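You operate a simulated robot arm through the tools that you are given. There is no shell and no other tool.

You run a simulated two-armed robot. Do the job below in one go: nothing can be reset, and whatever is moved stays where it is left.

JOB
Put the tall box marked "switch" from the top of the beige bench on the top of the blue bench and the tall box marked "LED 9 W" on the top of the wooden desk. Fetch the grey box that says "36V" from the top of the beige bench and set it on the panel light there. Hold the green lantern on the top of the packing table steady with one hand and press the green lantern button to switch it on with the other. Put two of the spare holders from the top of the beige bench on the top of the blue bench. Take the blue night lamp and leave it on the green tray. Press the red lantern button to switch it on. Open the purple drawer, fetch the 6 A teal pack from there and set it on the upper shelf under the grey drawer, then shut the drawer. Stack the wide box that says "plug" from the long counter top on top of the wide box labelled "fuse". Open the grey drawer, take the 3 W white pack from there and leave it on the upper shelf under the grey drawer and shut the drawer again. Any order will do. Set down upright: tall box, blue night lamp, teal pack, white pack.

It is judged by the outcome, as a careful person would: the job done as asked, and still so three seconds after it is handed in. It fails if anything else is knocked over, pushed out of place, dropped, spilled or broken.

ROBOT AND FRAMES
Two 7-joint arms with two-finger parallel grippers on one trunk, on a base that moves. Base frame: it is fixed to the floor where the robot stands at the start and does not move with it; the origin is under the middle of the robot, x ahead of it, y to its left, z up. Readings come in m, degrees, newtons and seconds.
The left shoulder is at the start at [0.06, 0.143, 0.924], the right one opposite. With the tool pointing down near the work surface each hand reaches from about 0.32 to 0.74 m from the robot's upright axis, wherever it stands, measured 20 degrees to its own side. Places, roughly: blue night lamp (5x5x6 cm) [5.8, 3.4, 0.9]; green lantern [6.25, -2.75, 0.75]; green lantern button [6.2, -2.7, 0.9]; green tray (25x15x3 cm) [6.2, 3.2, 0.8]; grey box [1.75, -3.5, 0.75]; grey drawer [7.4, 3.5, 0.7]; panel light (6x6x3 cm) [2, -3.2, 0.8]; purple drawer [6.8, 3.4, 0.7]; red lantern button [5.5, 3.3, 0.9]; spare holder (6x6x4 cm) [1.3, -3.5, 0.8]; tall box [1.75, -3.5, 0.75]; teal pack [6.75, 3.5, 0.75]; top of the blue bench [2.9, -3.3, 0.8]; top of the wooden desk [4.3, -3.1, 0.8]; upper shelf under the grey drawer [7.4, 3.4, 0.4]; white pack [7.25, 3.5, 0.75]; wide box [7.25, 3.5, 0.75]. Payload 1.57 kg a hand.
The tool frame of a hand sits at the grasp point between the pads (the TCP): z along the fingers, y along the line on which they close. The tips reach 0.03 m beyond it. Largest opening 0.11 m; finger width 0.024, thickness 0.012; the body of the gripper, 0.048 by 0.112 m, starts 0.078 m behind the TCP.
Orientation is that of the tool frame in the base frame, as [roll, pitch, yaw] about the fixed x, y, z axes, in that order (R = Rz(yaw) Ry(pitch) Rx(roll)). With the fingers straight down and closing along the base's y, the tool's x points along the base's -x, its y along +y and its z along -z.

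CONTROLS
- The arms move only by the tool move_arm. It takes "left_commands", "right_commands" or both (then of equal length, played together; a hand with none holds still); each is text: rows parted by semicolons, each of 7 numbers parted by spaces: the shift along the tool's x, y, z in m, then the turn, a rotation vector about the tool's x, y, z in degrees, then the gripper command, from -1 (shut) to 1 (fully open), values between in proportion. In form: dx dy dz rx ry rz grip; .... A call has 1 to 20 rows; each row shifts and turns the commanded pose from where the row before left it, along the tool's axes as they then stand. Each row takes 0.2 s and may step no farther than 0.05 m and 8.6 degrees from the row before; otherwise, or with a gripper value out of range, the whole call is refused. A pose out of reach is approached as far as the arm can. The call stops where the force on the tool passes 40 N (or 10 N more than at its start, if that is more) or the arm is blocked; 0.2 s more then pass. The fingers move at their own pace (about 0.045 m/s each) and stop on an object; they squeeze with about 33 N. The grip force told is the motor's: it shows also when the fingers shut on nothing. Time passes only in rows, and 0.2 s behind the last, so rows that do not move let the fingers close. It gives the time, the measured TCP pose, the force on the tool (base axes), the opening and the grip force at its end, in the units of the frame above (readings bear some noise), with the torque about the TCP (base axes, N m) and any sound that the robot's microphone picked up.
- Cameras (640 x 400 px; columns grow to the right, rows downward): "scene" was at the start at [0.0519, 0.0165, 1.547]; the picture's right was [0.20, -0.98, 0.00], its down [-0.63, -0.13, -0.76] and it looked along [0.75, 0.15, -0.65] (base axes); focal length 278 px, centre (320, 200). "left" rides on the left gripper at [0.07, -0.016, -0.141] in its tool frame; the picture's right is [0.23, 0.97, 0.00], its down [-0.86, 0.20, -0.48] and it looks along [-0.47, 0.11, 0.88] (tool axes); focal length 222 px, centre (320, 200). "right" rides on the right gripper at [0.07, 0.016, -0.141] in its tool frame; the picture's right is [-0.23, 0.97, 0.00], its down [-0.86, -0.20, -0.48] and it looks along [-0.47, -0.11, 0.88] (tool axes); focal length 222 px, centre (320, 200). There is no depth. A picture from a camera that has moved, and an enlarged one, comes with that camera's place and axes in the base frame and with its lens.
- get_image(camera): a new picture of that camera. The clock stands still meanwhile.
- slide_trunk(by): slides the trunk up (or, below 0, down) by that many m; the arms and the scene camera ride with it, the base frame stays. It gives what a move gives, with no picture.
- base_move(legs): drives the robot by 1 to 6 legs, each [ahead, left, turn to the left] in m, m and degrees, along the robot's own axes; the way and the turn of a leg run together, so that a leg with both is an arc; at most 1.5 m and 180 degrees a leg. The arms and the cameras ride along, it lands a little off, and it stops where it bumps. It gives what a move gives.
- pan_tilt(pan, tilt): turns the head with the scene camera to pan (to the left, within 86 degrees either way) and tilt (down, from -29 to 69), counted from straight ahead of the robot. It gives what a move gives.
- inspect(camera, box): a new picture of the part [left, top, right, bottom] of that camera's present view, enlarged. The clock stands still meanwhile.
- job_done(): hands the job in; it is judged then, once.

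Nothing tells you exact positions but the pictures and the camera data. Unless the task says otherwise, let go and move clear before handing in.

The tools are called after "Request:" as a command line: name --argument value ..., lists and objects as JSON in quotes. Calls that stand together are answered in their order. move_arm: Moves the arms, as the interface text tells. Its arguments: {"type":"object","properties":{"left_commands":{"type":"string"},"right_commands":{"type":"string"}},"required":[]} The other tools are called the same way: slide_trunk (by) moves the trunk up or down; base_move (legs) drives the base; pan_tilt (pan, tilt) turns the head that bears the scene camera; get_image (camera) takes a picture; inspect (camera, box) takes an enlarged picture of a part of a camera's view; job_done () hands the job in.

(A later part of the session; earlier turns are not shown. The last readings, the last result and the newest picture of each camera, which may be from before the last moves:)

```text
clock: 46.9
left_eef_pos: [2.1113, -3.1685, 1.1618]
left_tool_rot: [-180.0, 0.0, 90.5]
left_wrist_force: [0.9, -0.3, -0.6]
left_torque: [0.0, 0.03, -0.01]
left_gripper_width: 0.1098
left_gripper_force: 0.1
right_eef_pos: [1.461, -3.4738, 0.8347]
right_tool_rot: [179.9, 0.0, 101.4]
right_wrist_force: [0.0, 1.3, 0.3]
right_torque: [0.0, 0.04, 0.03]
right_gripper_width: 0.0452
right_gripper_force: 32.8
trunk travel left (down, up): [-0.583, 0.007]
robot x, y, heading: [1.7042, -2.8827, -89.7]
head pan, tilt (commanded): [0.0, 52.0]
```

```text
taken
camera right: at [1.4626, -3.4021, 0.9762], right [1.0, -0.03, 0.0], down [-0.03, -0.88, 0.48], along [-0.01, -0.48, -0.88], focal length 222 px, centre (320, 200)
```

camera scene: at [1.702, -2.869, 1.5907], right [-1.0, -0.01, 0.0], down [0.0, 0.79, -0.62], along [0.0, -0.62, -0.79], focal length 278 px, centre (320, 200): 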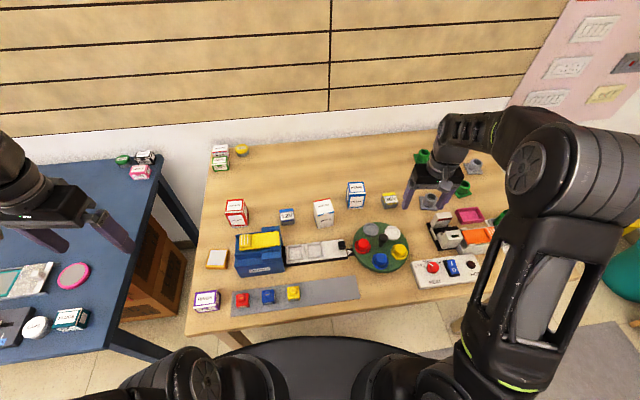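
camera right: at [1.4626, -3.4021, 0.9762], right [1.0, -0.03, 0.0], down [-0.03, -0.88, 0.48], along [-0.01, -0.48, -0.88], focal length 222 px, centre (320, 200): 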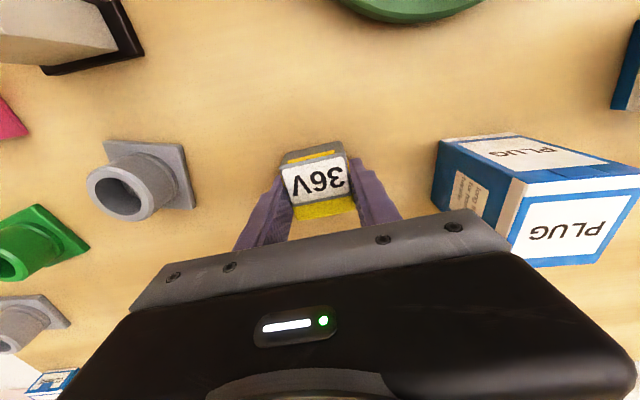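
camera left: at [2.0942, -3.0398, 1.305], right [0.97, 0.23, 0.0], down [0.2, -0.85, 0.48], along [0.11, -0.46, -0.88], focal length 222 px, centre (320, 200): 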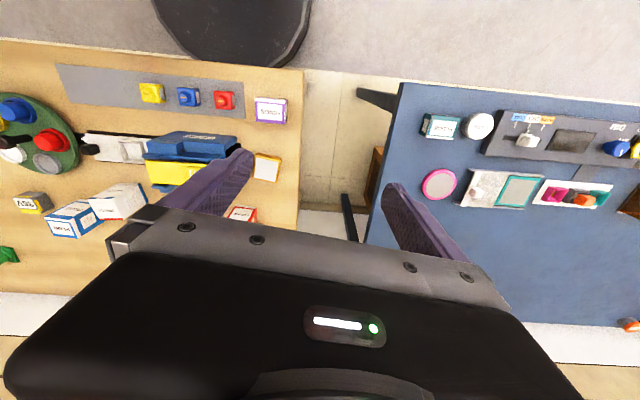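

The 36V box is gripped (4.5 cm wide), and the bench-top height 0.80 makes the panel light consistent at (2.012,-3.246). I lift, retract a little, then shift the base left by ~0.5 m.

Request:
move_arm --right_commands "0 0 -0.04 0 0 0 -1; 0 0 -0.04 0 0 0 -1; 0 0 -0.04 0 0 0 -1; 0.04 0 -0.02 0 0 0 -1; 0.04 0 -0.02 0 0 0 -1; 0.04 0 -0.02 0 0 0 -1; 0.04 0 -0.02 0 0 5.5 -1; 0.04 0 0 0 0 5.5 -1; 0 0 0 0 0 0 -1"

Request:
base_move --legs '[[-0.05, 0.5, -0.4]]'

Request:
pan_tilt --pan 0 --tilt 55

Request:
get_image --camera "scene"

Request:
get_image --camera "right"

```text
clock: 48.9
left_eef_pos: [2.1106, -3.1683, 1.1623]
left_tool_rot: [-179.9, 0.0, 90.4]
left_wrist_force: [0.1, 0.1, -0.2]
left_torque: [0.0, -0.02, 0.0]
left_gripper_width: 0.1102
left_gripper_force: 0.1
right_eef_pos: [1.4245, -3.2755, 1.036]
right_tool_rot: [179.9, 0.0, 90.2]
right_wrist_force: [-0.1, 0.0, -0.8]
right_torque: [0.0, -0.01, -0.01]
right_gripper_width: 0.0453
right_gripper_force: 32.9
trunk travel left (down, up): [-0.583, 0.007]
robot x, y, heading: [1.7024, -2.8826, -89.7]
head pan, tilt (commanded): [0.0, 52.0]
```

```text
clock: 50.2
left_eef_pos: [2.1804, -3.1591, 1.1637]
left_tool_rot: [-180.0, 0.0, 89.9]
left_wrist_force: [0.8, 0.8, 0.1]
left_torque: [-0.04, -0.02, -0.01]
left_gripper_width: 0.1099
left_gripper_force: 0.1
right_eef_pos: [1.4943, -3.26, 1.0359]
right_tool_rot: [-180.0, 0.2, 90.0]
right_wrist_force: [0.8, 0.4, -0.3]
right_torque: [-0.05, 0.06, 0.0]
right_gripper_width: 0.0452
right_gripper_force: 33.2
trunk travel left (down, up): [-0.583, 0.007]
robot x, y, heading: [1.7713, -2.8715, -90.5]
head pan, tilt (commanded): [0.0, 52.0]
stopped in leg 1: the robot was blocked; the commanded pose is now the measured one
```

```text
clock: 50.8
left_eef_pos: [2.1804, -3.1597, 1.1622]
left_tool_rot: [180.0, 0.0, 89.8]
left_wrist_force: [-0.1, 0.2, 0.6]
left_torque: [0.0, 0.03, 0.03]
left_gripper_width: 0.11
left_gripper_force: 0.0
right_eef_pos: [1.4939, -3.2617, 1.0358]
right_tool_rot: [-180.0, 0.0, 89.7]
right_wrist_force: [-0.4, 0.5, -0.3]
right_torque: [0.04, 0.0, 0.0]
right_gripper_width: 0.0448
right_gripper_force: 32.9
trunk travel left (down, up): [-0.583, 0.007]
robot x, y, heading: [1.7754, -2.8689, -90.3]
head pan, tilt (commanded): [0.0, 55.0]
```

```text
taken
camera scene: at [1.7731, -2.9153, 1.5868], right [-1.0, 0.0, 0.0], down [0.0, 0.82, -0.57], along [0.0, -0.57, -0.82], focal length 278 px, centre (320, 200)
```

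scene: 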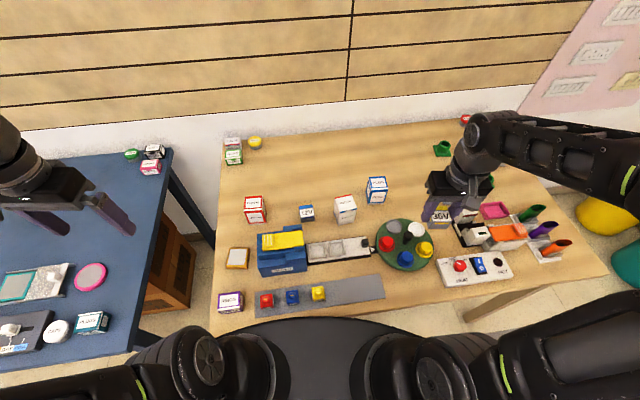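

```text
taken
camera right: at [1.5093, -3.1919, 1.1772], right [0.97, -0.23, 0.0], down [-0.2, -0.85, 0.48], along [-0.11, -0.47, -0.88], focal length 222 px, centre (320, 200)
```

right: 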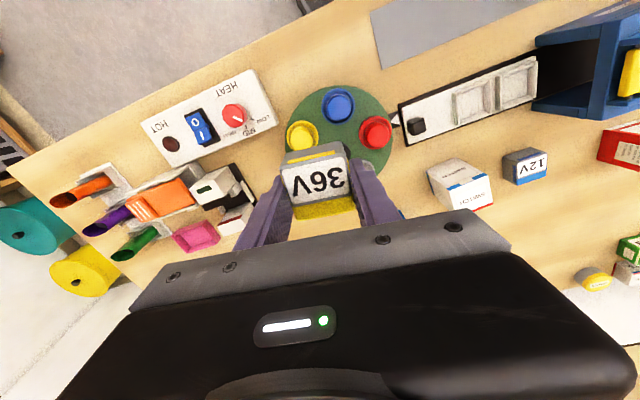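

The base was stopped after 7 cm. I look left and down to find what it touches.

Request:
pan_tilt --pan 60 --tilt 60

Request:
get_image --camera "scene"

Request:
pan_tilt --pan 86 --tilt 60

Request:
get_image --camera "scene"

Request:
get_image --camera "left"

```text
clock: 52.1
left_eef_pos: [2.1801, -3.1617, 1.1632]
left_tool_rot: [-180.0, 0.0, 89.8]
left_wrist_force: [-1.1, 0.2, -0.8]
left_torque: [-0.01, 0.01, 0.0]
left_gripper_width: 0.1102
left_gripper_force: 0.1
right_eef_pos: [1.4948, -3.2611, 1.0356]
right_tool_rot: [-180.0, 0.0, 89.9]
right_wrist_force: [-0.5, 1.2, 0.1]
right_torque: [-0.05, 0.01, -0.02]
right_gripper_width: 0.0451
right_gripper_force: 33.6
trunk travel left (down, up): [-0.583, 0.007]
robot x, y, heading: [1.7757, -2.8724, -90.1]
head pan, tilt (commanded): [60.0, 60.0]
```

```text
taken
camera scene: at [1.8311, -2.8763, 1.5808], right [-0.5, -0.86, 0.0], down [-0.75, 0.44, -0.5], along [0.43, -0.25, -0.87], focal length 278 px, centre (320, 200)
```

scene: 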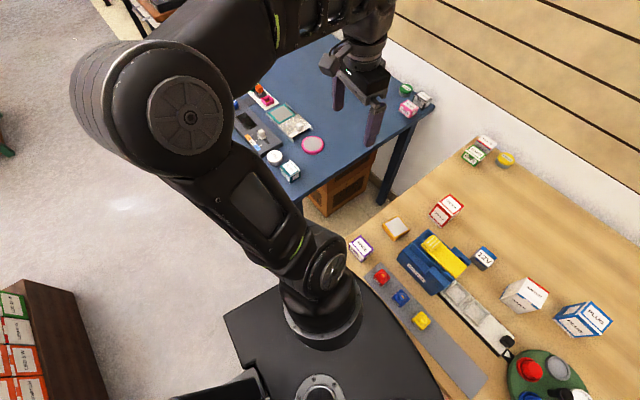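

```text
clock: 53.0
left_eef_pos: [2.1805, -3.1604, 1.1634]
left_tool_rot: [-180.0, 0.0, 89.8]
left_wrist_force: [-0.6, -0.8, 0.7]
left_torque: [0.01, 0.02, -0.01]
left_gripper_width: 0.1098
left_gripper_force: 0.0
right_eef_pos: [1.4929, -3.2607, 1.035]
right_tool_rot: [-180.0, 0.0, 90.0]
right_wrist_force: [0.9, 0.3, -1.4]
right_torque: [-0.03, 0.04, -0.02]
right_gripper_width: 0.0451
right_gripper_force: 33.4
trunk travel left (down, up): [-0.583, 0.007]
robot x, y, heading: [1.7762, -2.8724, -90.1]
head pan, tilt (commanded): [85.9, 60.0]
```

```text
taken
camera scene: at [1.84, -2.8477, 1.5808], right [-0.07, -1.0, 0.0], down [-0.86, 0.06, -0.5], along [0.5, -0.04, -0.87], focal length 278 px, centre (320, 200)
```

scene: 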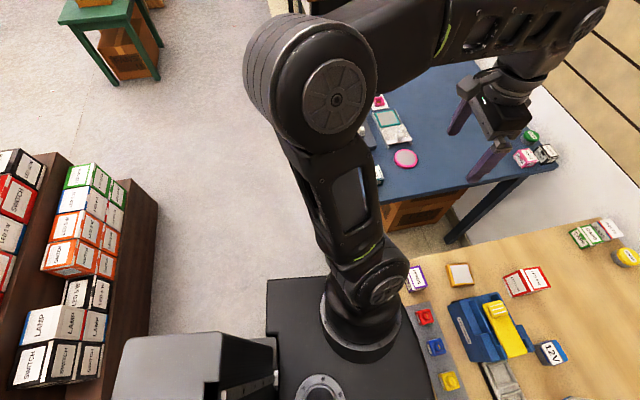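

```text
taken
camera left: at [2.164, -3.091, 1.3052], right [0.97, 0.22, 0.0], down [0.2, -0.86, 0.48], along [0.11, -0.47, -0.88], focal length 222 px, centre (320, 200)
```

left: 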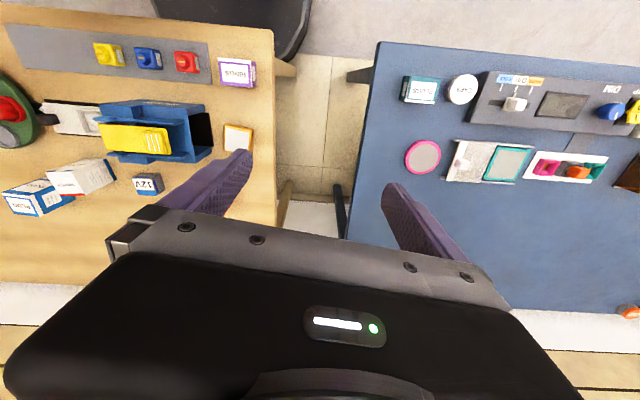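

Request:
inspect --camera "left" --box '[160, 0, 400, 150]'

Request:
pan_tilt --pan 86 --tilt 30

Request:
get_image --camera "scene"

```text
2.67 times, centred on (280, 75) of left
camera zoom: at [2.164, -3.091, 1.3052], right [0.97, 0.22, 0.0], down [0.2, -0.86, 0.48], along [0.11, -0.47, -0.88], focal length 592 px, centre (427, 533)
```

zoom: 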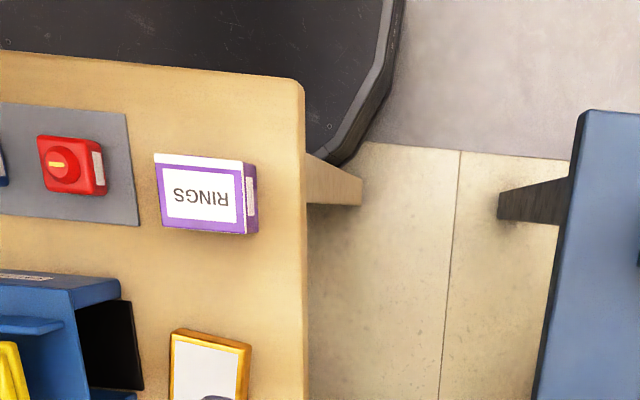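

```text
clock: 54.0
left_eef_pos: [2.1806, -3.1602, 1.1628]
left_tool_rot: [-180.0, 0.0, 89.9]
left_wrist_force: [-0.3, -0.3, 1.5]
left_torque: [0.03, 0.01, -0.02]
left_gripper_width: 0.1101
left_gripper_force: 0.0
right_eef_pos: [1.4941, -3.2619, 1.0341]
right_tool_rot: [179.9, 0.0, 89.9]
right_wrist_force: [0.1, 0.3, -0.7]
right_torque: [0.02, 0.0, 0.01]
right_gripper_width: 0.0449
right_gripper_force: 33.0
trunk travel left (down, up): [-0.583, 0.007]
robot x, y, heading: [1.7745, -2.872, -90.2]
head pan, tilt (commanded): [85.9, 30.0]
```

```text
taken
camera scene: at [1.8637, -2.8494, 1.6228], right [-0.07, -1.0, 0.0], down [-0.5, 0.04, -0.87], along [0.86, -0.06, -0.5], focal length 278 px, centre (320, 200)
```

scene: 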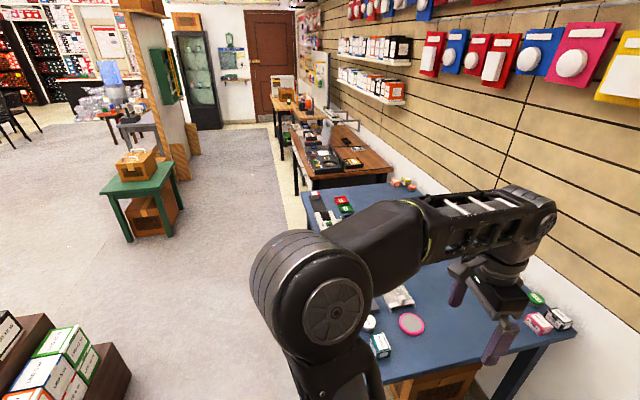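

The base is an octagon of about ±0.29 m and met the beige bench's front-left leg at (2.04,-3.09). I back away 0.2 m and then slide left past it.

Request:
base_move --legs '[[-0.2, 0, 0], [0, 0.43, 0]]'

Request:
pan_tilt --pan 0 --tilt 50

Request:
get_image --camera "scene"

Request:
get_image --camera "right"

```text
clock: 57.9
left_eef_pos: [2.619, -2.9573, 1.1633]
left_tool_rot: [180.0, -0.1, 90.1]
left_wrist_force: [-0.7, 0.6, 0.0]
left_torque: [0.02, 0.04, 0.03]
left_gripper_width: 0.1099
left_gripper_force: 0.1
right_eef_pos: [1.9323, -3.0606, 1.0363]
right_tool_rot: [180.0, 0.0, 90.1]
right_wrist_force: [0.4, -0.6, -0.9]
right_torque: [-0.02, 0.08, 0.01]
right_gripper_width: 0.0451
right_gripper_force: 32.8
trunk travel left (down, up): [-0.583, 0.007]
robot x, y, heading: [2.2131, -2.6725, -90.1]
head pan, tilt (commanded): [85.9, 30.0]
```

```text
clock: 59.5
left_eef_pos: [2.6183, -2.9579, 1.1619]
left_tool_rot: [-180.0, 0.0, 90.1]
left_wrist_force: [0.2, 0.4, 0.4]
left_torque: [-0.03, 0.0, 0.02]
left_gripper_width: 0.1101
left_gripper_force: 0.1
right_eef_pos: [1.9321, -3.0602, 1.0356]
right_tool_rot: [180.0, 0.0, 90.1]
right_wrist_force: [0.3, 0.1, -0.7]
right_torque: [0.02, 0.03, 0.0]
right_gripper_width: 0.0453
right_gripper_force: 33.1
trunk travel left (down, up): [-0.583, 0.007]
robot x, y, heading: [2.2124, -2.6709, -89.9]
head pan, tilt (commanded): [0.0, 50.0]
```

```text
taken
camera scene: at [2.2106, -2.7178, 1.5934], right [-1.0, 0.0, 0.0], down [0.0, 0.77, -0.64], along [0.0, -0.64, -0.77], focal length 278 px, centre (320, 200)
```

scene: 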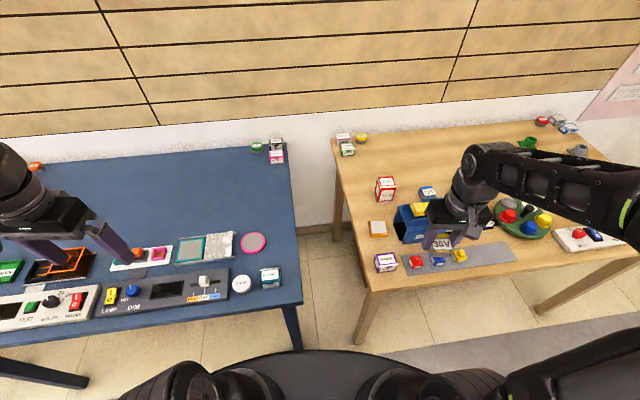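

```text
taken
camera right: at [1.9477, -2.9906, 1.1773], right [0.97, -0.23, 0.0], down [-0.2, -0.86, 0.48], along [-0.11, -0.47, -0.88], focal length 222 px, centre (320, 200)
```

right: 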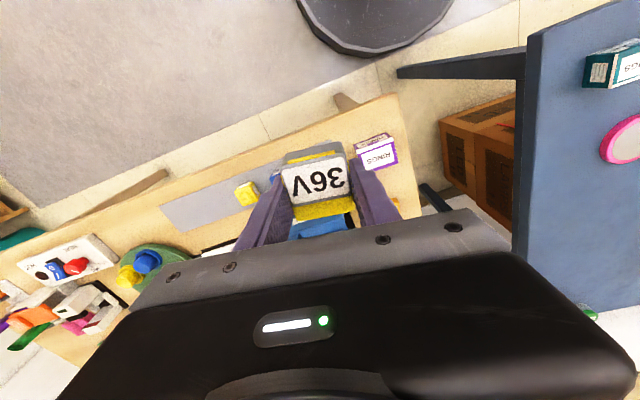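

Request:
move_arm --right_commands "-0.035 0.016 0 0 0 0 -1; -0.035 0.016 0 0 0 0 -1; -0.035 0.016 0 0 0 0 -1; -0.035 0.016 0 0 0 0 -1; -0.035 0.016 0 0 0 0 -1; -0.01 0.0 0.04 0 0 0 -1; 0 0 0.04 0 0 0 -1; 0 0 0 0 0 0 -1"

Request:
inspect --camera "scene" --box '[330, 165, 450, 285]'

Request:
get_image --camera "right"

```text
clock: 61.2
left_eef_pos: [2.6164, -2.9562, 1.1623]
left_tool_rot: [-179.9, -0.1, 90.1]
left_wrist_force: [-0.1, 0.1, -0.5]
left_torque: [-0.01, 0.01, -0.02]
left_gripper_width: 0.1101
left_gripper_force: 0.1
right_eef_pos: [2.0132, -3.2432, 0.9572]
right_tool_rot: [179.9, -0.1, 90.1]
right_wrist_force: [0.0, 1.3, -1.6]
right_torque: [-0.02, -0.02, -0.01]
right_gripper_width: 0.0448
right_gripper_force: 32.8
trunk travel left (down, up): [-0.583, 0.007]
robot x, y, heading: [2.2087, -2.6696, -90.1]
head pan, tilt (commanded): [0.0, 50.0]
```

```text
3.33 times, centred on (390, 225) of scene
camera zoom: at [2.2104, -2.7176, 1.5934], right [-1.0, 0.0, 0.0], down [0.0, 0.77, -0.64], along [0.0, -0.64, -0.77], focal length 926 px, centre (87, 117)
```

zoom: 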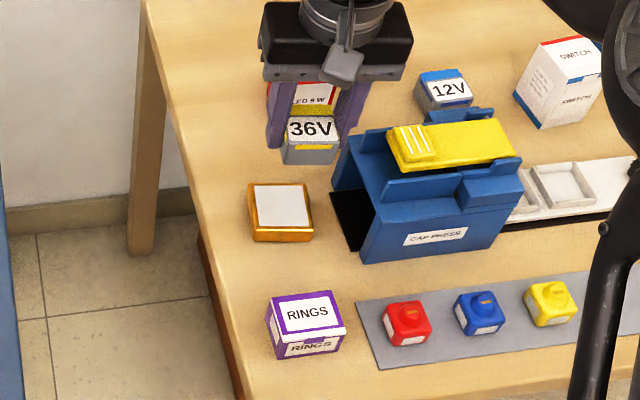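

```text
taken
camera right: at [2.0289, -3.1738, 1.0991], right [0.97, -0.23, 0.0], down [-0.2, -0.86, 0.48], along [-0.11, -0.47, -0.88], focal length 222 px, centre (320, 200)
```

right: 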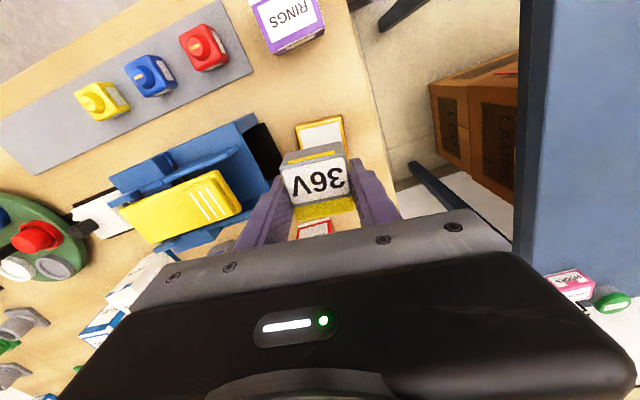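

The box hovers over the panel light (centre ≈ (2.016,-3.244)). I descend to just above contact.

Request:
move_arm --right_commands "0 0.003 0.04 0 0 0 -1; 0 0 0.035 0 0 0 -1; 0 0 0.01 0 0 0 -1; 0 0 0 0 0 0 -1"

Request:
inspect --camera "scene" --box '[350, 190, 420, 260]'

Request:
get_image --camera "right"

```text
clock: 62.2
left_eef_pos: [2.6178, -2.9577, 1.1626]
left_tool_rot: [-180.0, 0.0, 90.2]
left_wrist_force: [0.4, 0.1, -0.3]
left_torque: [0.04, 0.01, -0.01]
left_gripper_width: 0.1101
left_gripper_force: 0.1
right_eef_pos: [2.0164, -3.2422, 0.8702]
right_tool_rot: [-180.0, 0.1, 90.1]
right_wrist_force: [-0.1, -0.5, -1.1]
right_torque: [0.01, 0.03, 0.01]
right_gripper_width: 0.045
right_gripper_force: 32.9
trunk travel left (down, up): [-0.583, 0.007]
robot x, y, heading: [2.2104, -2.6666, -89.8]
head pan, tilt (commanded): [0.0, 50.0]
```

```text
5.71 times, centred on (385, 225) of scene
camera zoom: at [2.2105, -2.7178, 1.5933], right [-1.0, 0.0, 0.0], down [0.0, 0.77, -0.64], along [0.0, -0.64, -0.77], focal length 1588 px, centre (-51, 57)
```

zoom: 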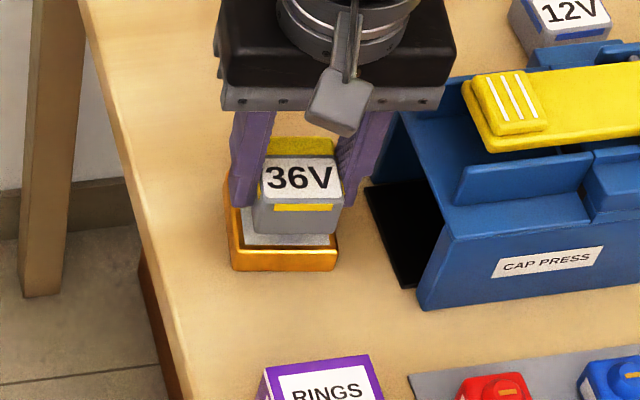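

```text
taken
camera right: at [2.0318, -3.1733, 1.0123], right [0.97, -0.23, 0.0], down [-0.2, -0.86, 0.48], along [-0.11, -0.47, -0.88], focal length 222 px, centre (320, 200)
```

right: 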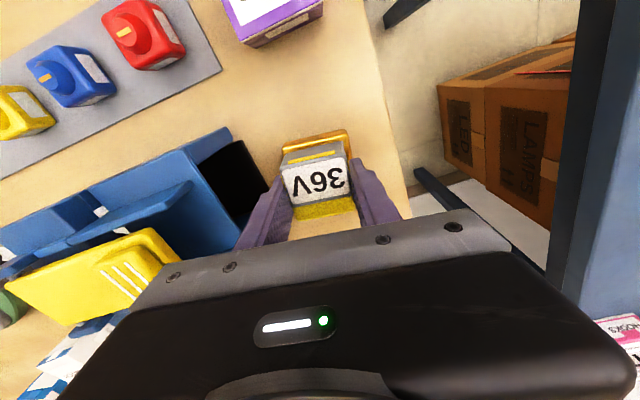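

The box sits about 7 mm too far toward the press; I correct and lower to contact.

Request:
move_arm --right_commands "0 0.007 0 0 0 0 -1; 0 0 0.003 0 0 0 -1; 0 0 0.002 0 0 0 -1; 0 0 0 0 0 0 -1"

Request:
inspect --camera "scene" --box '[350, 190, 420, 260]'

```text
clock: 63.2
left_eef_pos: [2.6181, -2.9564, 1.1622]
left_tool_rot: [180.0, 0.0, 90.0]
left_wrist_force: [-1.0, -0.1, -0.1]
left_torque: [0.02, -0.02, -0.03]
left_gripper_width: 0.1098
left_gripper_force: 0.0
right_eef_pos: [2.0233, -3.2454, 0.8662]
right_tool_rot: [-180.0, 0.1, 90.1]
right_wrist_force: [0.9, 0.4, -0.3]
right_torque: [0.01, 0.01, 0.02]
right_gripper_width: 0.0451
right_gripper_force: 32.7
trunk travel left (down, up): [-0.583, 0.007]
robot x, y, heading: [2.2142, -2.6678, -90.0]
head pan, tilt (commanded): [0.0, 50.0]
```

```text
5.71 times, centred on (385, 225) of scene
camera zoom: at [2.2105, -2.7179, 1.5933], right [-1.0, 0.0, 0.0], down [0.0, 0.77, -0.64], along [0.0, -0.64, -0.77], focal length 1588 px, centre (-51, 57)
```

zoom: 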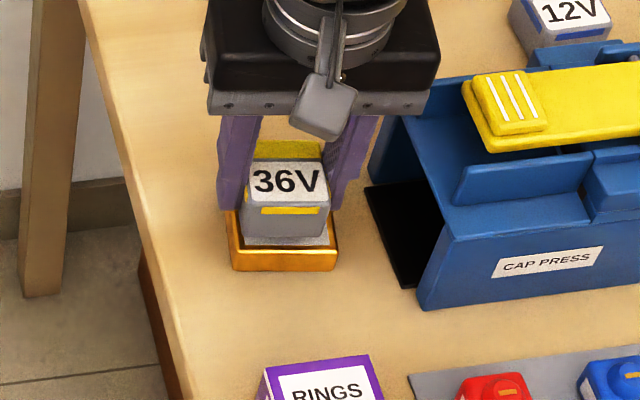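

Request:
move_arm --right_commands "0 0 0.003 0 0 0 -1; 0 0 0 0 0 0 -1"

Request:
move_arm --right_commands "0 0 0.003 0 0 0 -1; 0 0 0 0 0 0 -1"

```text
clock: 63.9
left_eef_pos: [2.619, -2.9564, 1.1636]
left_tool_rot: [180.0, 0.1, 90.1]
left_wrist_force: [-0.3, -0.7, 0.1]
left_torque: [0.02, 0.02, 0.0]
left_gripper_width: 0.1101
left_gripper_force: 0.0
right_eef_pos: [2.0221, -3.2454, 0.8619]
right_tool_rot: [180.0, -0.1, 90.1]
right_wrist_force: [-0.5, -0.1, -0.9]
right_torque: [-0.02, 0.01, -0.01]
right_gripper_width: 0.0451
right_gripper_force: 33.0
trunk travel left (down, up): [-0.583, 0.007]
robot x, y, heading: [2.2127, -2.6688, -90.1]
head pan, tilt (commanded): [0.0, 50.0]
```

```text
clock: 64.5
left_eef_pos: [2.6191, -2.9574, 1.1614]
left_tool_rot: [-180.0, 0.1, 90.0]
left_wrist_force: [-0.6, -0.7, -0.9]
left_torque: [0.02, 0.0, -0.01]
left_gripper_width: 0.1101
left_gripper_force: 0.0
right_eef_pos: [2.0233, -3.2455, 0.8598]
right_tool_rot: [-180.0, 0.1, 90.0]
right_wrist_force: [0.8, -0.1, -0.1]
right_torque: [-0.01, 0.01, -0.01]
right_gripper_width: 0.0449
right_gripper_force: 32.8
trunk travel left (down, up): [-0.583, 0.007]
robot x, y, heading: [2.2154, -2.6705, -90.0]
head pan, tilt (commanded): [0.0, 50.0]
```

Request:
move_arm --right_commands "0 0 0.003 0 0 0 -1; 0 0 0 0 0 0 -1"

Request:
move_arm --right_commands "0 0 0.003 0 0 0 -1; 0 0 0 0 0 0 -1"

Request:
inspect --camera "scene" --box '[350, 190, 420, 260]'

```text
clock: 65.0
left_eef_pos: [2.6184, -2.9572, 1.163]
left_tool_rot: [-179.9, 0.0, 90.0]
left_wrist_force: [0.1, -0.8, -0.2]
left_torque: [0.0, 0.03, 0.0]
left_gripper_width: 0.1099
left_gripper_force: 0.1
right_eef_pos: [2.0225, -3.2449, 0.856]
right_tool_rot: [179.9, -0.1, 90.1]
right_wrist_force: [-0.2, 0.8, -0.9]
right_torque: [0.01, 0.01, 0.01]
right_gripper_width: 0.0451
right_gripper_force: 32.9
trunk travel left (down, up): [-0.583, 0.007]
robot x, y, heading: [2.2129, -2.6683, -90.2]
head pan, tilt (commanded): [0.0, 50.0]
```

```text
clock: 65.7
left_eef_pos: [2.6188, -2.9563, 1.1627]
left_tool_rot: [-180.0, 0.1, 90.1]
left_wrist_force: [-0.6, -0.2, 0.2]
left_torque: [0.0, 0.01, 0.02]
left_gripper_width: 0.1101
left_gripper_force: 0.0
right_eef_pos: [2.0217, -3.2454, 0.8553]
right_tool_rot: [180.0, 0.2, 90.0]
right_wrist_force: [-0.3, 1.8, 11.1]
right_torque: [0.13, 0.1, 0.01]
right_gripper_width: 0.0452
right_gripper_force: 33.8
trunk travel left (down, up): [-0.583, 0.007]
robot x, y, heading: [2.2093, -2.6667, -90.1]
head pan, tilt (commanded): [0.0, 50.0]
```

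```text
5.71 times, centred on (385, 225) of scene
camera zoom: at [2.2108, -2.7167, 1.5936], right [-1.0, 0.0, 0.0], down [0.0, 0.77, -0.64], along [0.0, -0.64, -0.77], focal length 1588 px, centre (-51, 57)
```

zoom: 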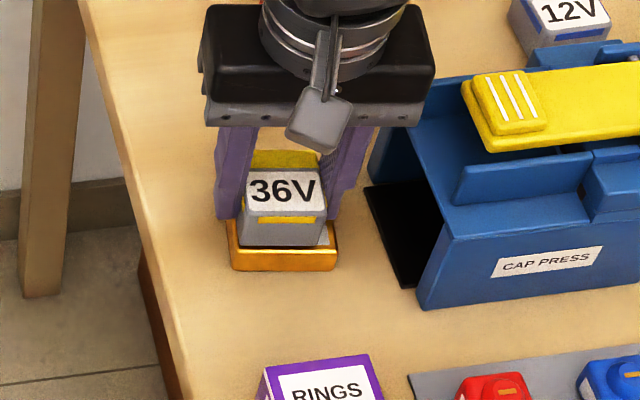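

Contact felt at 11 N; the box rests on the panel light. I open slightly, and lift away.

Request:
move_arm --right_commands "0 0 -0.001 0 0 0 -0.1; 0 0 0 0 0 0 0.1; 0 0 0 0 0 0 0.15; 0 0 -0.02 0 0 0 0.15; 0 0 -0.04 0 0 0 0.15; 0 0 -0.04 0 0 0 0.15; 0 0 -0.04 0 0 0 0.15; 0 0 -0.04 0 0 0 0.15; 0 0 0 0 0 0 0.15"

Request:
inspect --camera "scene" --box '[350, 190, 420, 260]'

```text
clock: 67.7
left_eef_pos: [2.6189, -2.958, 1.1619]
left_tool_rot: [180.0, 0.0, 90.0]
left_wrist_force: [-0.1, -0.1, 0.3]
left_torque: [0.0, 0.0, 0.01]
left_gripper_width: 0.1101
left_gripper_force: 0.2
right_eef_pos: [2.0195, -3.2486, 1.0344]
right_tool_rot: [180.0, 0.1, 90.1]
right_wrist_force: [-0.5, -0.3, -0.3]
right_torque: [-0.02, 0.01, 0.01]
right_gripper_width: 0.063
right_gripper_force: 0.1
trunk travel left (down, up): [-0.583, 0.007]
robot x, y, heading: [2.2129, -2.6724, -89.9]
head pan, tilt (commanded): [0.0, 50.0]
```

```text
5.71 times, centred on (385, 225) of scene
camera zoom: at [2.2104, -2.7182, 1.5933], right [-1.0, 0.0, 0.0], down [0.0, 0.77, -0.64], along [0.0, -0.64, -0.77], focal length 1588 px, centre (-51, 57)
```

zoom: 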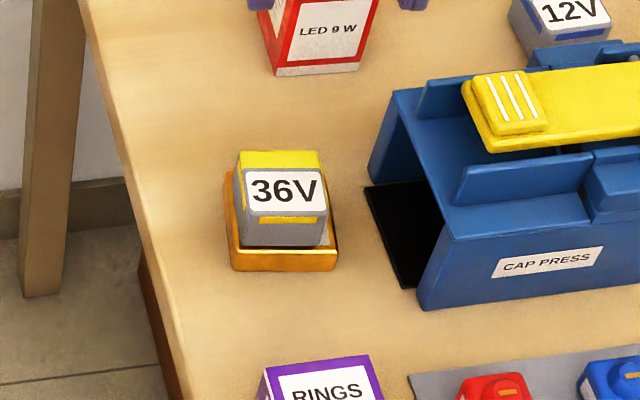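

36V is on the panel light. Next the two nearest spare holders (grey at (1.31,-3.475), green at (1.19,-3.525)); I slide right past the bench leg and approach again.

Request:
base_move --legs '[[0, -0.93, 0], [0.19, 0, 0]]'

Request:
pan_tilt --pan 0 --tilt 52

Request:
get_image --camera "scene"

Request:
inspect --camera "scene" --box '[240, 100, 400, 200]'

```text
clock: 73.6
left_eef_pos: [1.6894, -3.1481, 1.1634]
left_tool_rot: [180.0, 0.0, 88.7]
left_wrist_force: [-0.2, -0.1, 0.4]
left_torque: [0.03, 0.02, -0.01]
left_gripper_width: 0.1102
left_gripper_force: 0.0
right_eef_pos: [1.0845, -3.4243, 1.0318]
right_tool_rot: [-179.9, -0.1, 88.7]
right_wrist_force: [0.2, -0.5, 1.3]
right_torque: [0.06, -0.03, 0.0]
right_gripper_width: 0.0634
right_gripper_force: 0.1
trunk travel left (down, up): [-0.583, 0.007]
robot x, y, heading: [1.2884, -2.8481, -91.5]
head pan, tilt (commanded): [0.0, 50.0]
```

```text
clock: 74.2
left_eef_pos: [1.6897, -3.1461, 1.1631]
left_tool_rot: [179.9, 0.0, 88.7]
left_wrist_force: [0.2, -1.1, 0.5]
left_torque: [-0.03, -0.01, 0.0]
left_gripper_width: 0.11
left_gripper_force: 0.0
right_eef_pos: [1.0855, -3.4229, 1.034]
right_tool_rot: [180.0, 0.0, 88.8]
right_wrist_force: [-0.6, -0.3, -1.0]
right_torque: [0.0, 0.02, 0.01]
right_gripper_width: 0.0636
right_gripper_force: 0.0
trunk travel left (down, up): [-0.583, 0.007]
robot x, y, heading: [1.2901, -2.8529, -91.4]
head pan, tilt (commanded): [0.0, 52.0]
```

```text
taken
camera scene: at [1.2874, -2.8956, 1.5907], right [-1.0, 0.02, 0.0], down [0.02, 0.79, -0.62], along [-0.01, -0.62, -0.79], focal length 278 px, centre (320, 200)
```

scene: 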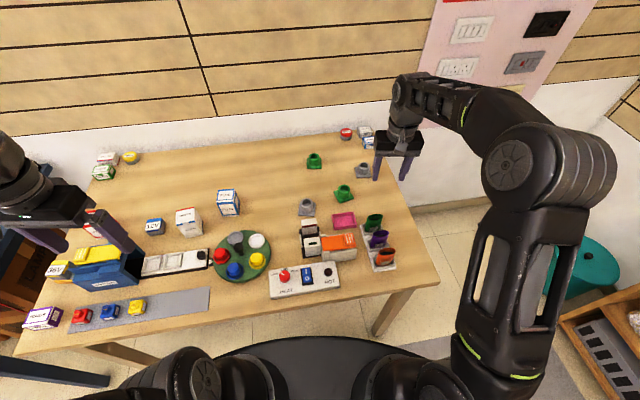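

```text
4.00 times, centred on (320, 150) of scene
camera zoom: at [1.2874, -2.8956, 1.5907], right [-1.0, 0.02, 0.0], down [0.02, 0.79, -0.62], along [-0.01, -0.62, -0.79], focal length 1111 px, centre (320, 400)
```

zoom: 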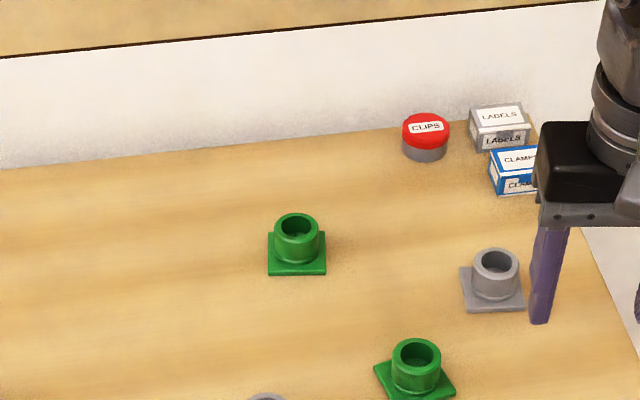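

Green holder at about (1.187,-3.53), grey one at (1.32,-3.475). The right hand goes over the green one.

Request:
move_arm --right_commands "-0.0262 0.026 0.025 0 0 0 0.4; -0.0262 0.026 0.025 0 0 0 0.4; -0.0262 0.026 0.025 0 0 0 0.4; -0.0262 0.026 0.025 0 0 0 0.4; 0 0 0 0 0 0 0.4"

Request:
get_image --camera "right"

Request:
inspect --camera "scene" --box '[280, 150, 400, 225]'

```text
clock: 75.4
left_eef_pos: [1.6888, -3.146, 1.162]
left_tool_rot: [-180.0, 0.1, 88.8]
left_wrist_force: [0.6, 0.4, -0.4]
left_torque: [-0.01, 0.01, 0.01]
left_gripper_width: 0.1102
left_gripper_force: 0.2
right_eef_pos: [1.1862, -3.5286, 0.9353]
right_tool_rot: [-179.9, 0.1, 88.8]
right_wrist_force: [0.2, 0.3, 0.2]
right_torque: [0.03, -0.02, 0.01]
right_gripper_width: 0.0769
right_gripper_force: 0.0
trunk travel left (down, up): [-0.583, 0.007]
robot x, y, heading: [1.2892, -2.8477, -91.3]
head pan, tilt (commanded): [0.0, 52.0]
```

```text
taken
camera right: at [1.2036, -3.4597, 1.0763], right [0.97, -0.25, 0.0], down [-0.22, -0.85, 0.48], along [-0.12, -0.46, -0.88], focal length 222 px, centre (320, 200)
```

right: 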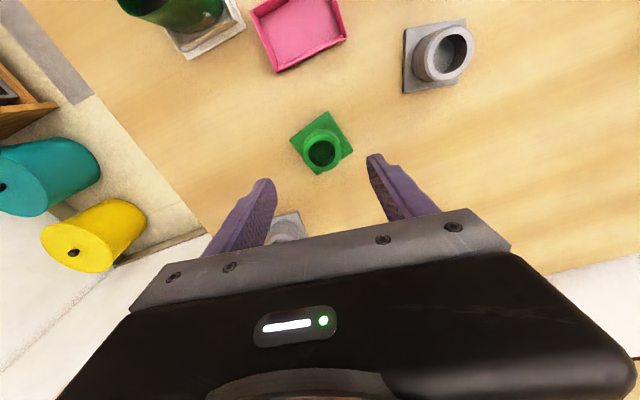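

```text
5.33 times, centred on (340, 188) of scene
camera zoom: at [1.2871, -2.8951, 1.5907], right [-1.0, 0.02, 0.0], down [0.02, 0.79, -0.62], along [-0.01, -0.62, -0.79], focal length 1482 px, centre (213, 267)
```

zoom: 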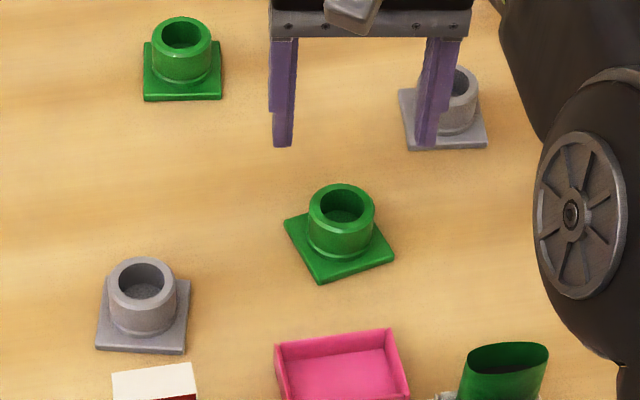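

Centred over the green holder. Descend with tips staying above the flange, then grip the tube.

Request:
move_arm --right_commands "0 0 0.045 0 0 0 0.4; 0 0 0.043 0 0 0 0.4; 0 0 0 0 0 0 0.4; 0 0 0 0 0 0 -0.3; 0 0 0 0 0 0 -0.7; 0 0 0 0 0 0 -1; 0 0 0 0 0 0 -1"

Request:
get_image --camera "right"

Request:
inspect --camera "scene" --box '[280, 150, 400, 225]'

```text
clock: 77.0
left_eef_pos: [1.6892, -3.1468, 1.1638]
left_tool_rot: [179.9, 0.0, 88.7]
left_wrist_force: [0.0, 0.4, 0.0]
left_torque: [-0.02, 0.0, 0.02]
left_gripper_width: 0.1099
left_gripper_force: 0.0
right_eef_pos: [1.1871, -3.53, 0.8447]
right_tool_rot: [180.0, 0.0, 88.8]
right_wrist_force: [-0.8, 0.2, 0.2]
right_torque: [0.0, -0.01, 0.01]
right_gripper_width: 0.0428
right_gripper_force: 28.4
trunk travel left (down, up): [-0.583, 0.007]
robot x, y, heading: [1.2918, -2.8504, -91.2]
head pan, tilt (commanded): [0.0, 52.0]
```

```text
taken
camera right: at [1.2041, -3.4606, 0.9869], right [0.97, -0.25, 0.0], down [-0.22, -0.85, 0.48], along [-0.12, -0.46, -0.88], focal length 222 px, centre (320, 200)
```

right: 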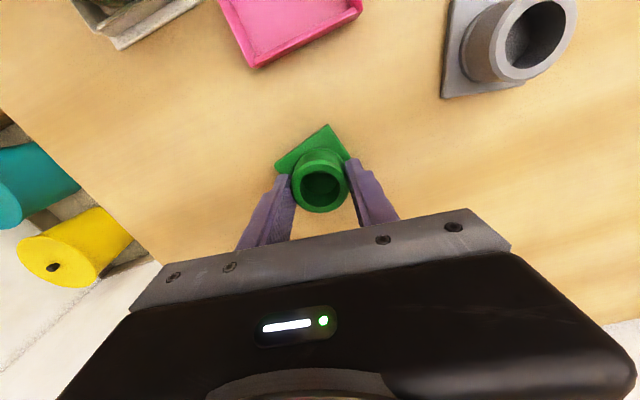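

```text
5.33 times, centred on (340, 188) of scene
camera zoom: at [1.2874, -2.8959, 1.5907], right [-1.0, 0.02, 0.0], down [0.02, 0.79, -0.62], along [-0.01, -0.62, -0.79], focal length 1482 px, centre (213, 267)
```

zoom: 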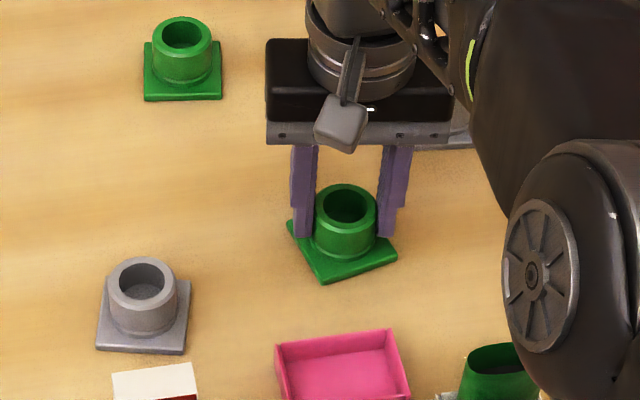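

Gripped. I lift and retract the right hand, then bring the left hand over the grey holder.

Request:
move_arm --right_commands "0 0 -0.02 0 0 0 -1; 0 0 -0.045 0 0 0 -1; 0 0 -0.045 0 0 0 -1; 0.03 0 -0.03 0 0 0 -1; 0.04 -0.02 -0.012 0 0 0 -1; 0.04 -0.02 -0.012 0 0 0 -1; 0.04 -0.02 -0.012 0 0 0 -1; 0.04 -0.02 -0.012 0 0 0 -1; 0.04 -0.02 -0.012 0 0 0 -1; 0 0 0 0 0 0 -1"

Request:
move_arm --left_commands "-0.03 -0.033 0.021 0 0 0 0.4; -0.03 -0.033 0.021 0 0 0 0.4; -0.03 -0.033 0.021 0 0 0 0.4; -0.03 -0.033 0.021 0 0 0 0.4; -0.03 -0.033 0.021 0 0 0 0.4; -0.03 -0.033 0.021 0 0 0 0.4; -0.03 -0.033 0.021 0 0 0 0.4; -0.03 -0.033 0.021 0 0 0 0.4; -0.03 -0.033 0.021 0 0 0 0.4; -0.03 -0.033 0.021 0 0 0 0.4; -0.02 -0.03 0.015 0 0 0 0.4; 0 0 0 0 0 0 0.4"

Request:
get_image --camera "left"

Request:
get_image --camera "scene"

```text
clock: 79.2
left_eef_pos: [1.6896, -3.1466, 1.1611]
left_tool_rot: [180.0, -0.1, 88.7]
left_wrist_force: [0.2, 0.8, -0.1]
left_torque: [-0.01, 0.02, 0.0]
left_gripper_width: 0.11
left_gripper_force: 0.1
right_eef_pos: [1.0926, -3.2993, 1.0454]
right_tool_rot: [180.0, 0.1, 88.7]
right_wrist_force: [0.0, 0.4, -0.9]
right_torque: [0.02, -0.01, 0.04]
right_gripper_width: 0.0429
right_gripper_force: 32.6
trunk travel left (down, up): [-0.583, 0.007]
robot x, y, heading: [1.2893, -2.8513, -91.3]
head pan, tilt (commanded): [0.0, 52.0]
```

```text
clock: 81.8
left_eef_pos: [1.3233, -3.4583, 0.9371]
left_tool_rot: [180.0, 0.0, 88.8]
left_wrist_force: [1.1, -0.4, -0.5]
left_torque: [-0.03, 0.03, -0.02]
left_gripper_width: 0.0771
left_gripper_force: 0.0
right_eef_pos: [1.0929, -3.2992, 1.0449]
right_tool_rot: [-180.0, -0.1, 88.8]
right_wrist_force: [0.3, -0.9, -0.4]
right_torque: [-0.02, 0.02, 0.02]
right_gripper_width: 0.043
right_gripper_force: 32.8
trunk travel left (down, up): [-0.583, 0.007]
robot x, y, heading: [1.2904, -2.8489, -91.2]
head pan, tilt (commanded): [0.0, 52.0]
```

```text
taken
camera left: at [1.3085, -3.3875, 1.0793], right [0.98, 0.21, 0.0], down [0.18, -0.86, 0.48], along [0.1, -0.47, -0.88], focal length 222 px, centre (320, 200)
```

left: 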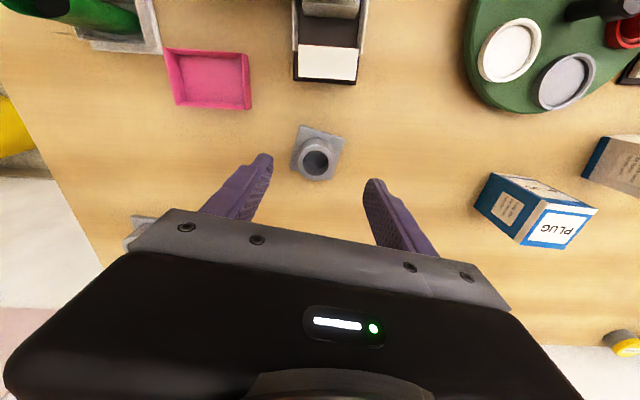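

```text
taken
camera scene: at [1.2879, -2.8956, 1.5907], right [-1.0, 0.02, 0.0], down [0.02, 0.79, -0.62], along [-0.01, -0.62, -0.79], focal length 278 px, centre (320, 200)
```

scene: 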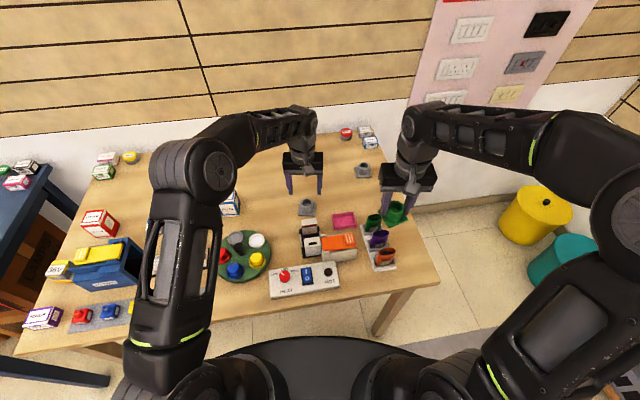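

Request:
move_arm --left_commands "-0.008 -0.002 0.02 0 0 0 0.4; 0 0 0.035 0 0 0 0.4; 0 0 0.037 0 0 0 0.4; 0 0 0 0 0 0 0.4; 0 0 0 0 0 0 -0.3; 0 0 0 0 0 0 -0.7; 0 0 0 0 0 0 -1; 0 0 0 0 0 0 -1"

Request:
get_image --camera "left"

```text
clock: 83.6
left_eef_pos: [1.3209, -3.4672, 0.8462]
left_tool_rot: [179.9, -0.1, 88.6]
left_wrist_force: [0.4, 0.1, -0.6]
left_torque: [-0.01, 0.02, 0.03]
left_gripper_width: 0.0429
left_gripper_force: 28.7
right_eef_pos: [1.0932, -3.299, 1.0462]
right_tool_rot: [-180.0, 0.1, 88.7]
right_wrist_force: [0.2, 1.2, -0.2]
right_torque: [0.0, -0.01, -0.02]
right_gripper_width: 0.0429
right_gripper_force: 32.6
trunk travel left (down, up): [-0.583, 0.007]
robot x, y, heading: [1.2859, -2.8465, -91.3]
head pan, tilt (commanded): [0.0, 52.0]
```

```text
taken
camera left: at [1.3061, -3.3979, 0.9889], right [0.98, 0.21, 0.0], down [0.18, -0.86, 0.48], along [0.1, -0.47, -0.88], focal length 222 px, centre (320, 200)
```

left: 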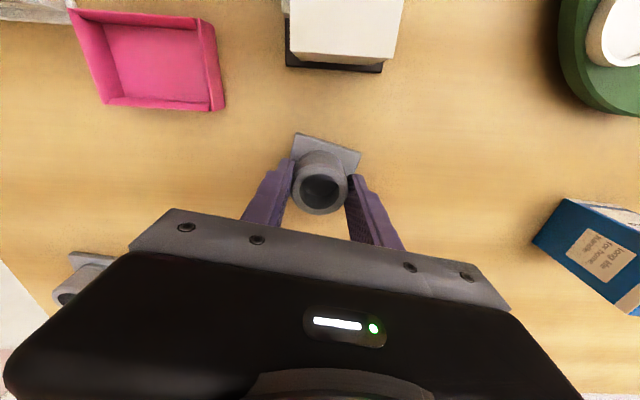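

Request:
move_arm --left_commands "0 0 -0.02 0 0 0 -1; 0 0 -0.045 0 0 0 -1; 0 0 -0.045 0 0 0 -1; 0 0 -0.04 0 0 0 -1; 0.03 0.035 -0.01 0 0 0 -1; 0.03 0.035 -0.01 0 0 0 -1; 0.03 0.035 -0.01 0 0 0 -1; 0.03 0.035 -0.01 0 0 0 -1; 0.03 0.035 -0.01 0 0 0 -1; 0.03 0.035 -0.01 0 0 0 -1; 0 0 0 0 0 0 -1" --right_commands "0 0 0 0 0 0 -1; 0 0 0 0 0 0 -1; 0 0 0 0 0 0 -1; 0.03 0 0 0 0 0 -1; 0.03 0 0 0 0 0 -1; 0.03 0 0 0 0 0 -1; 0 0 0 0 0 0 -1; 0 0 0 0 0 0 -1; 0 0 0 0 0 0 -1; 0 0 0 0 0 0 -1; 0 0 0 0 0 0 -1"

Request:
get_image --camera "scene"

```text
clock: 86.0
left_eef_pos: [1.5347, -3.2921, 1.0571]
left_tool_rot: [179.9, 0.0, 88.7]
left_wrist_force: [-0.5, 0.0, -0.2]
left_torque: [0.03, -0.01, 0.01]
left_gripper_width: 0.0429
left_gripper_force: 32.8
right_eef_pos: [1.0947, -3.2088, 1.0456]
right_tool_rot: [-180.0, 0.1, 88.8]
right_wrist_force: [0.1, -0.5, 0.1]
right_torque: [0.02, 0.0, 0.01]
right_gripper_width: 0.0427
right_gripper_force: 32.8
trunk travel left (down, up): [-0.583, 0.007]
robot x, y, heading: [1.2853, -2.8518, -91.1]
head pan, tilt (commanded): [0.0, 52.0]
```

```text
taken
camera scene: at [1.2869, -2.8968, 1.5906], right [-1.0, 0.02, 0.0], down [0.02, 0.79, -0.62], along [-0.01, -0.61, -0.79], focal length 278 px, centre (320, 200)
```

scene: 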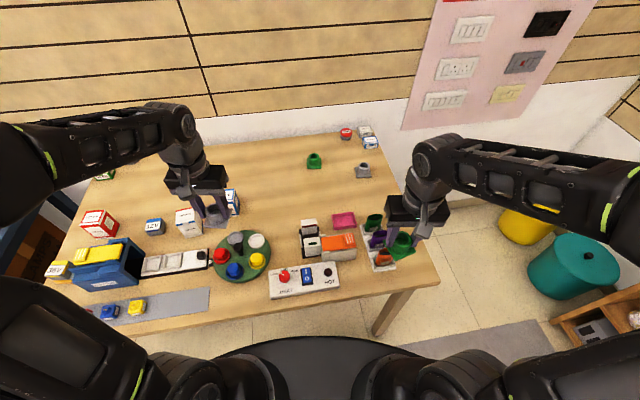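

Both holders are in hand. I back out and slide left to the blue bench.

Request:
base_move --legs '[[-0.18, 0, 1.1], [0, 0.65, 0], [0, 0.6, 0]]'

Request:
pan_tilt --pan 0 --tilt 48

Request:
get_image --camera "scene"

```text
clock: 93.8
left_eef_pos: [2.8016, -3.1051, 1.057]
left_tool_rot: [180.0, 0.0, 90.1]
left_wrist_force: [0.2, -0.2, -1.3]
left_torque: [0.01, 0.02, 0.04]
left_gripper_width: 0.0427
left_gripper_force: 33.1
right_eef_pos: [2.3596, -3.0328, 1.046]
right_tool_rot: [179.9, 0.0, 90.1]
right_wrist_force: [0.0, -0.6, -0.4]
right_torque: [0.02, -0.01, 0.0]
right_gripper_width: 0.0428
right_gripper_force: 32.9
trunk travel left (down, up): [-0.583, 0.007]
robot x, y, heading: [2.5491, -2.6717, -89.8]
head pan, tilt (commanded): [0.0, 52.0]
```

```text
clock: 94.4
left_eef_pos: [2.802, -3.1044, 1.0566]
left_tool_rot: [180.0, 0.0, 90.1]
left_wrist_force: [-0.7, -0.7, -1.4]
left_torque: [-0.01, 0.01, -0.02]
left_gripper_width: 0.0427
left_gripper_force: 33.2
right_eef_pos: [2.3595, -3.0346, 1.046]
right_tool_rot: [180.0, 0.1, 90.2]
right_wrist_force: [0.9, -0.2, -0.5]
right_torque: [-0.01, 0.03, 0.0]
right_gripper_width: 0.0425
right_gripper_force: 33.0
trunk travel left (down, up): [-0.583, 0.007]
robot x, y, heading: [2.5485, -2.6704, -90.0]
head pan, tilt (commanded): [0.0, 48.0]
```

```text
taken
camera scene: at [2.5447, -2.7197, 1.596], right [-1.0, 0.0, 0.0], down [0.0, 0.74, -0.67], along [0.0, -0.67, -0.74], focal length 278 px, centre (320, 200)
```

scene: 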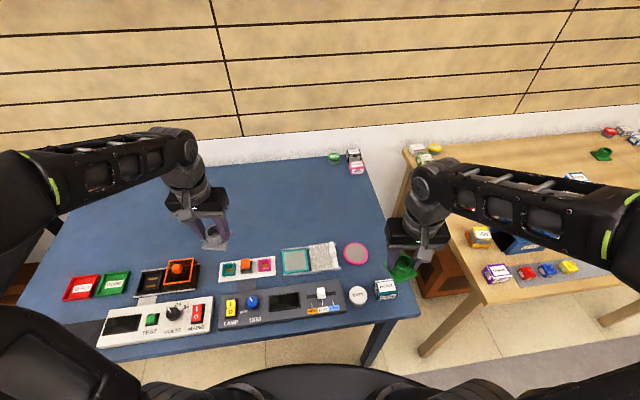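

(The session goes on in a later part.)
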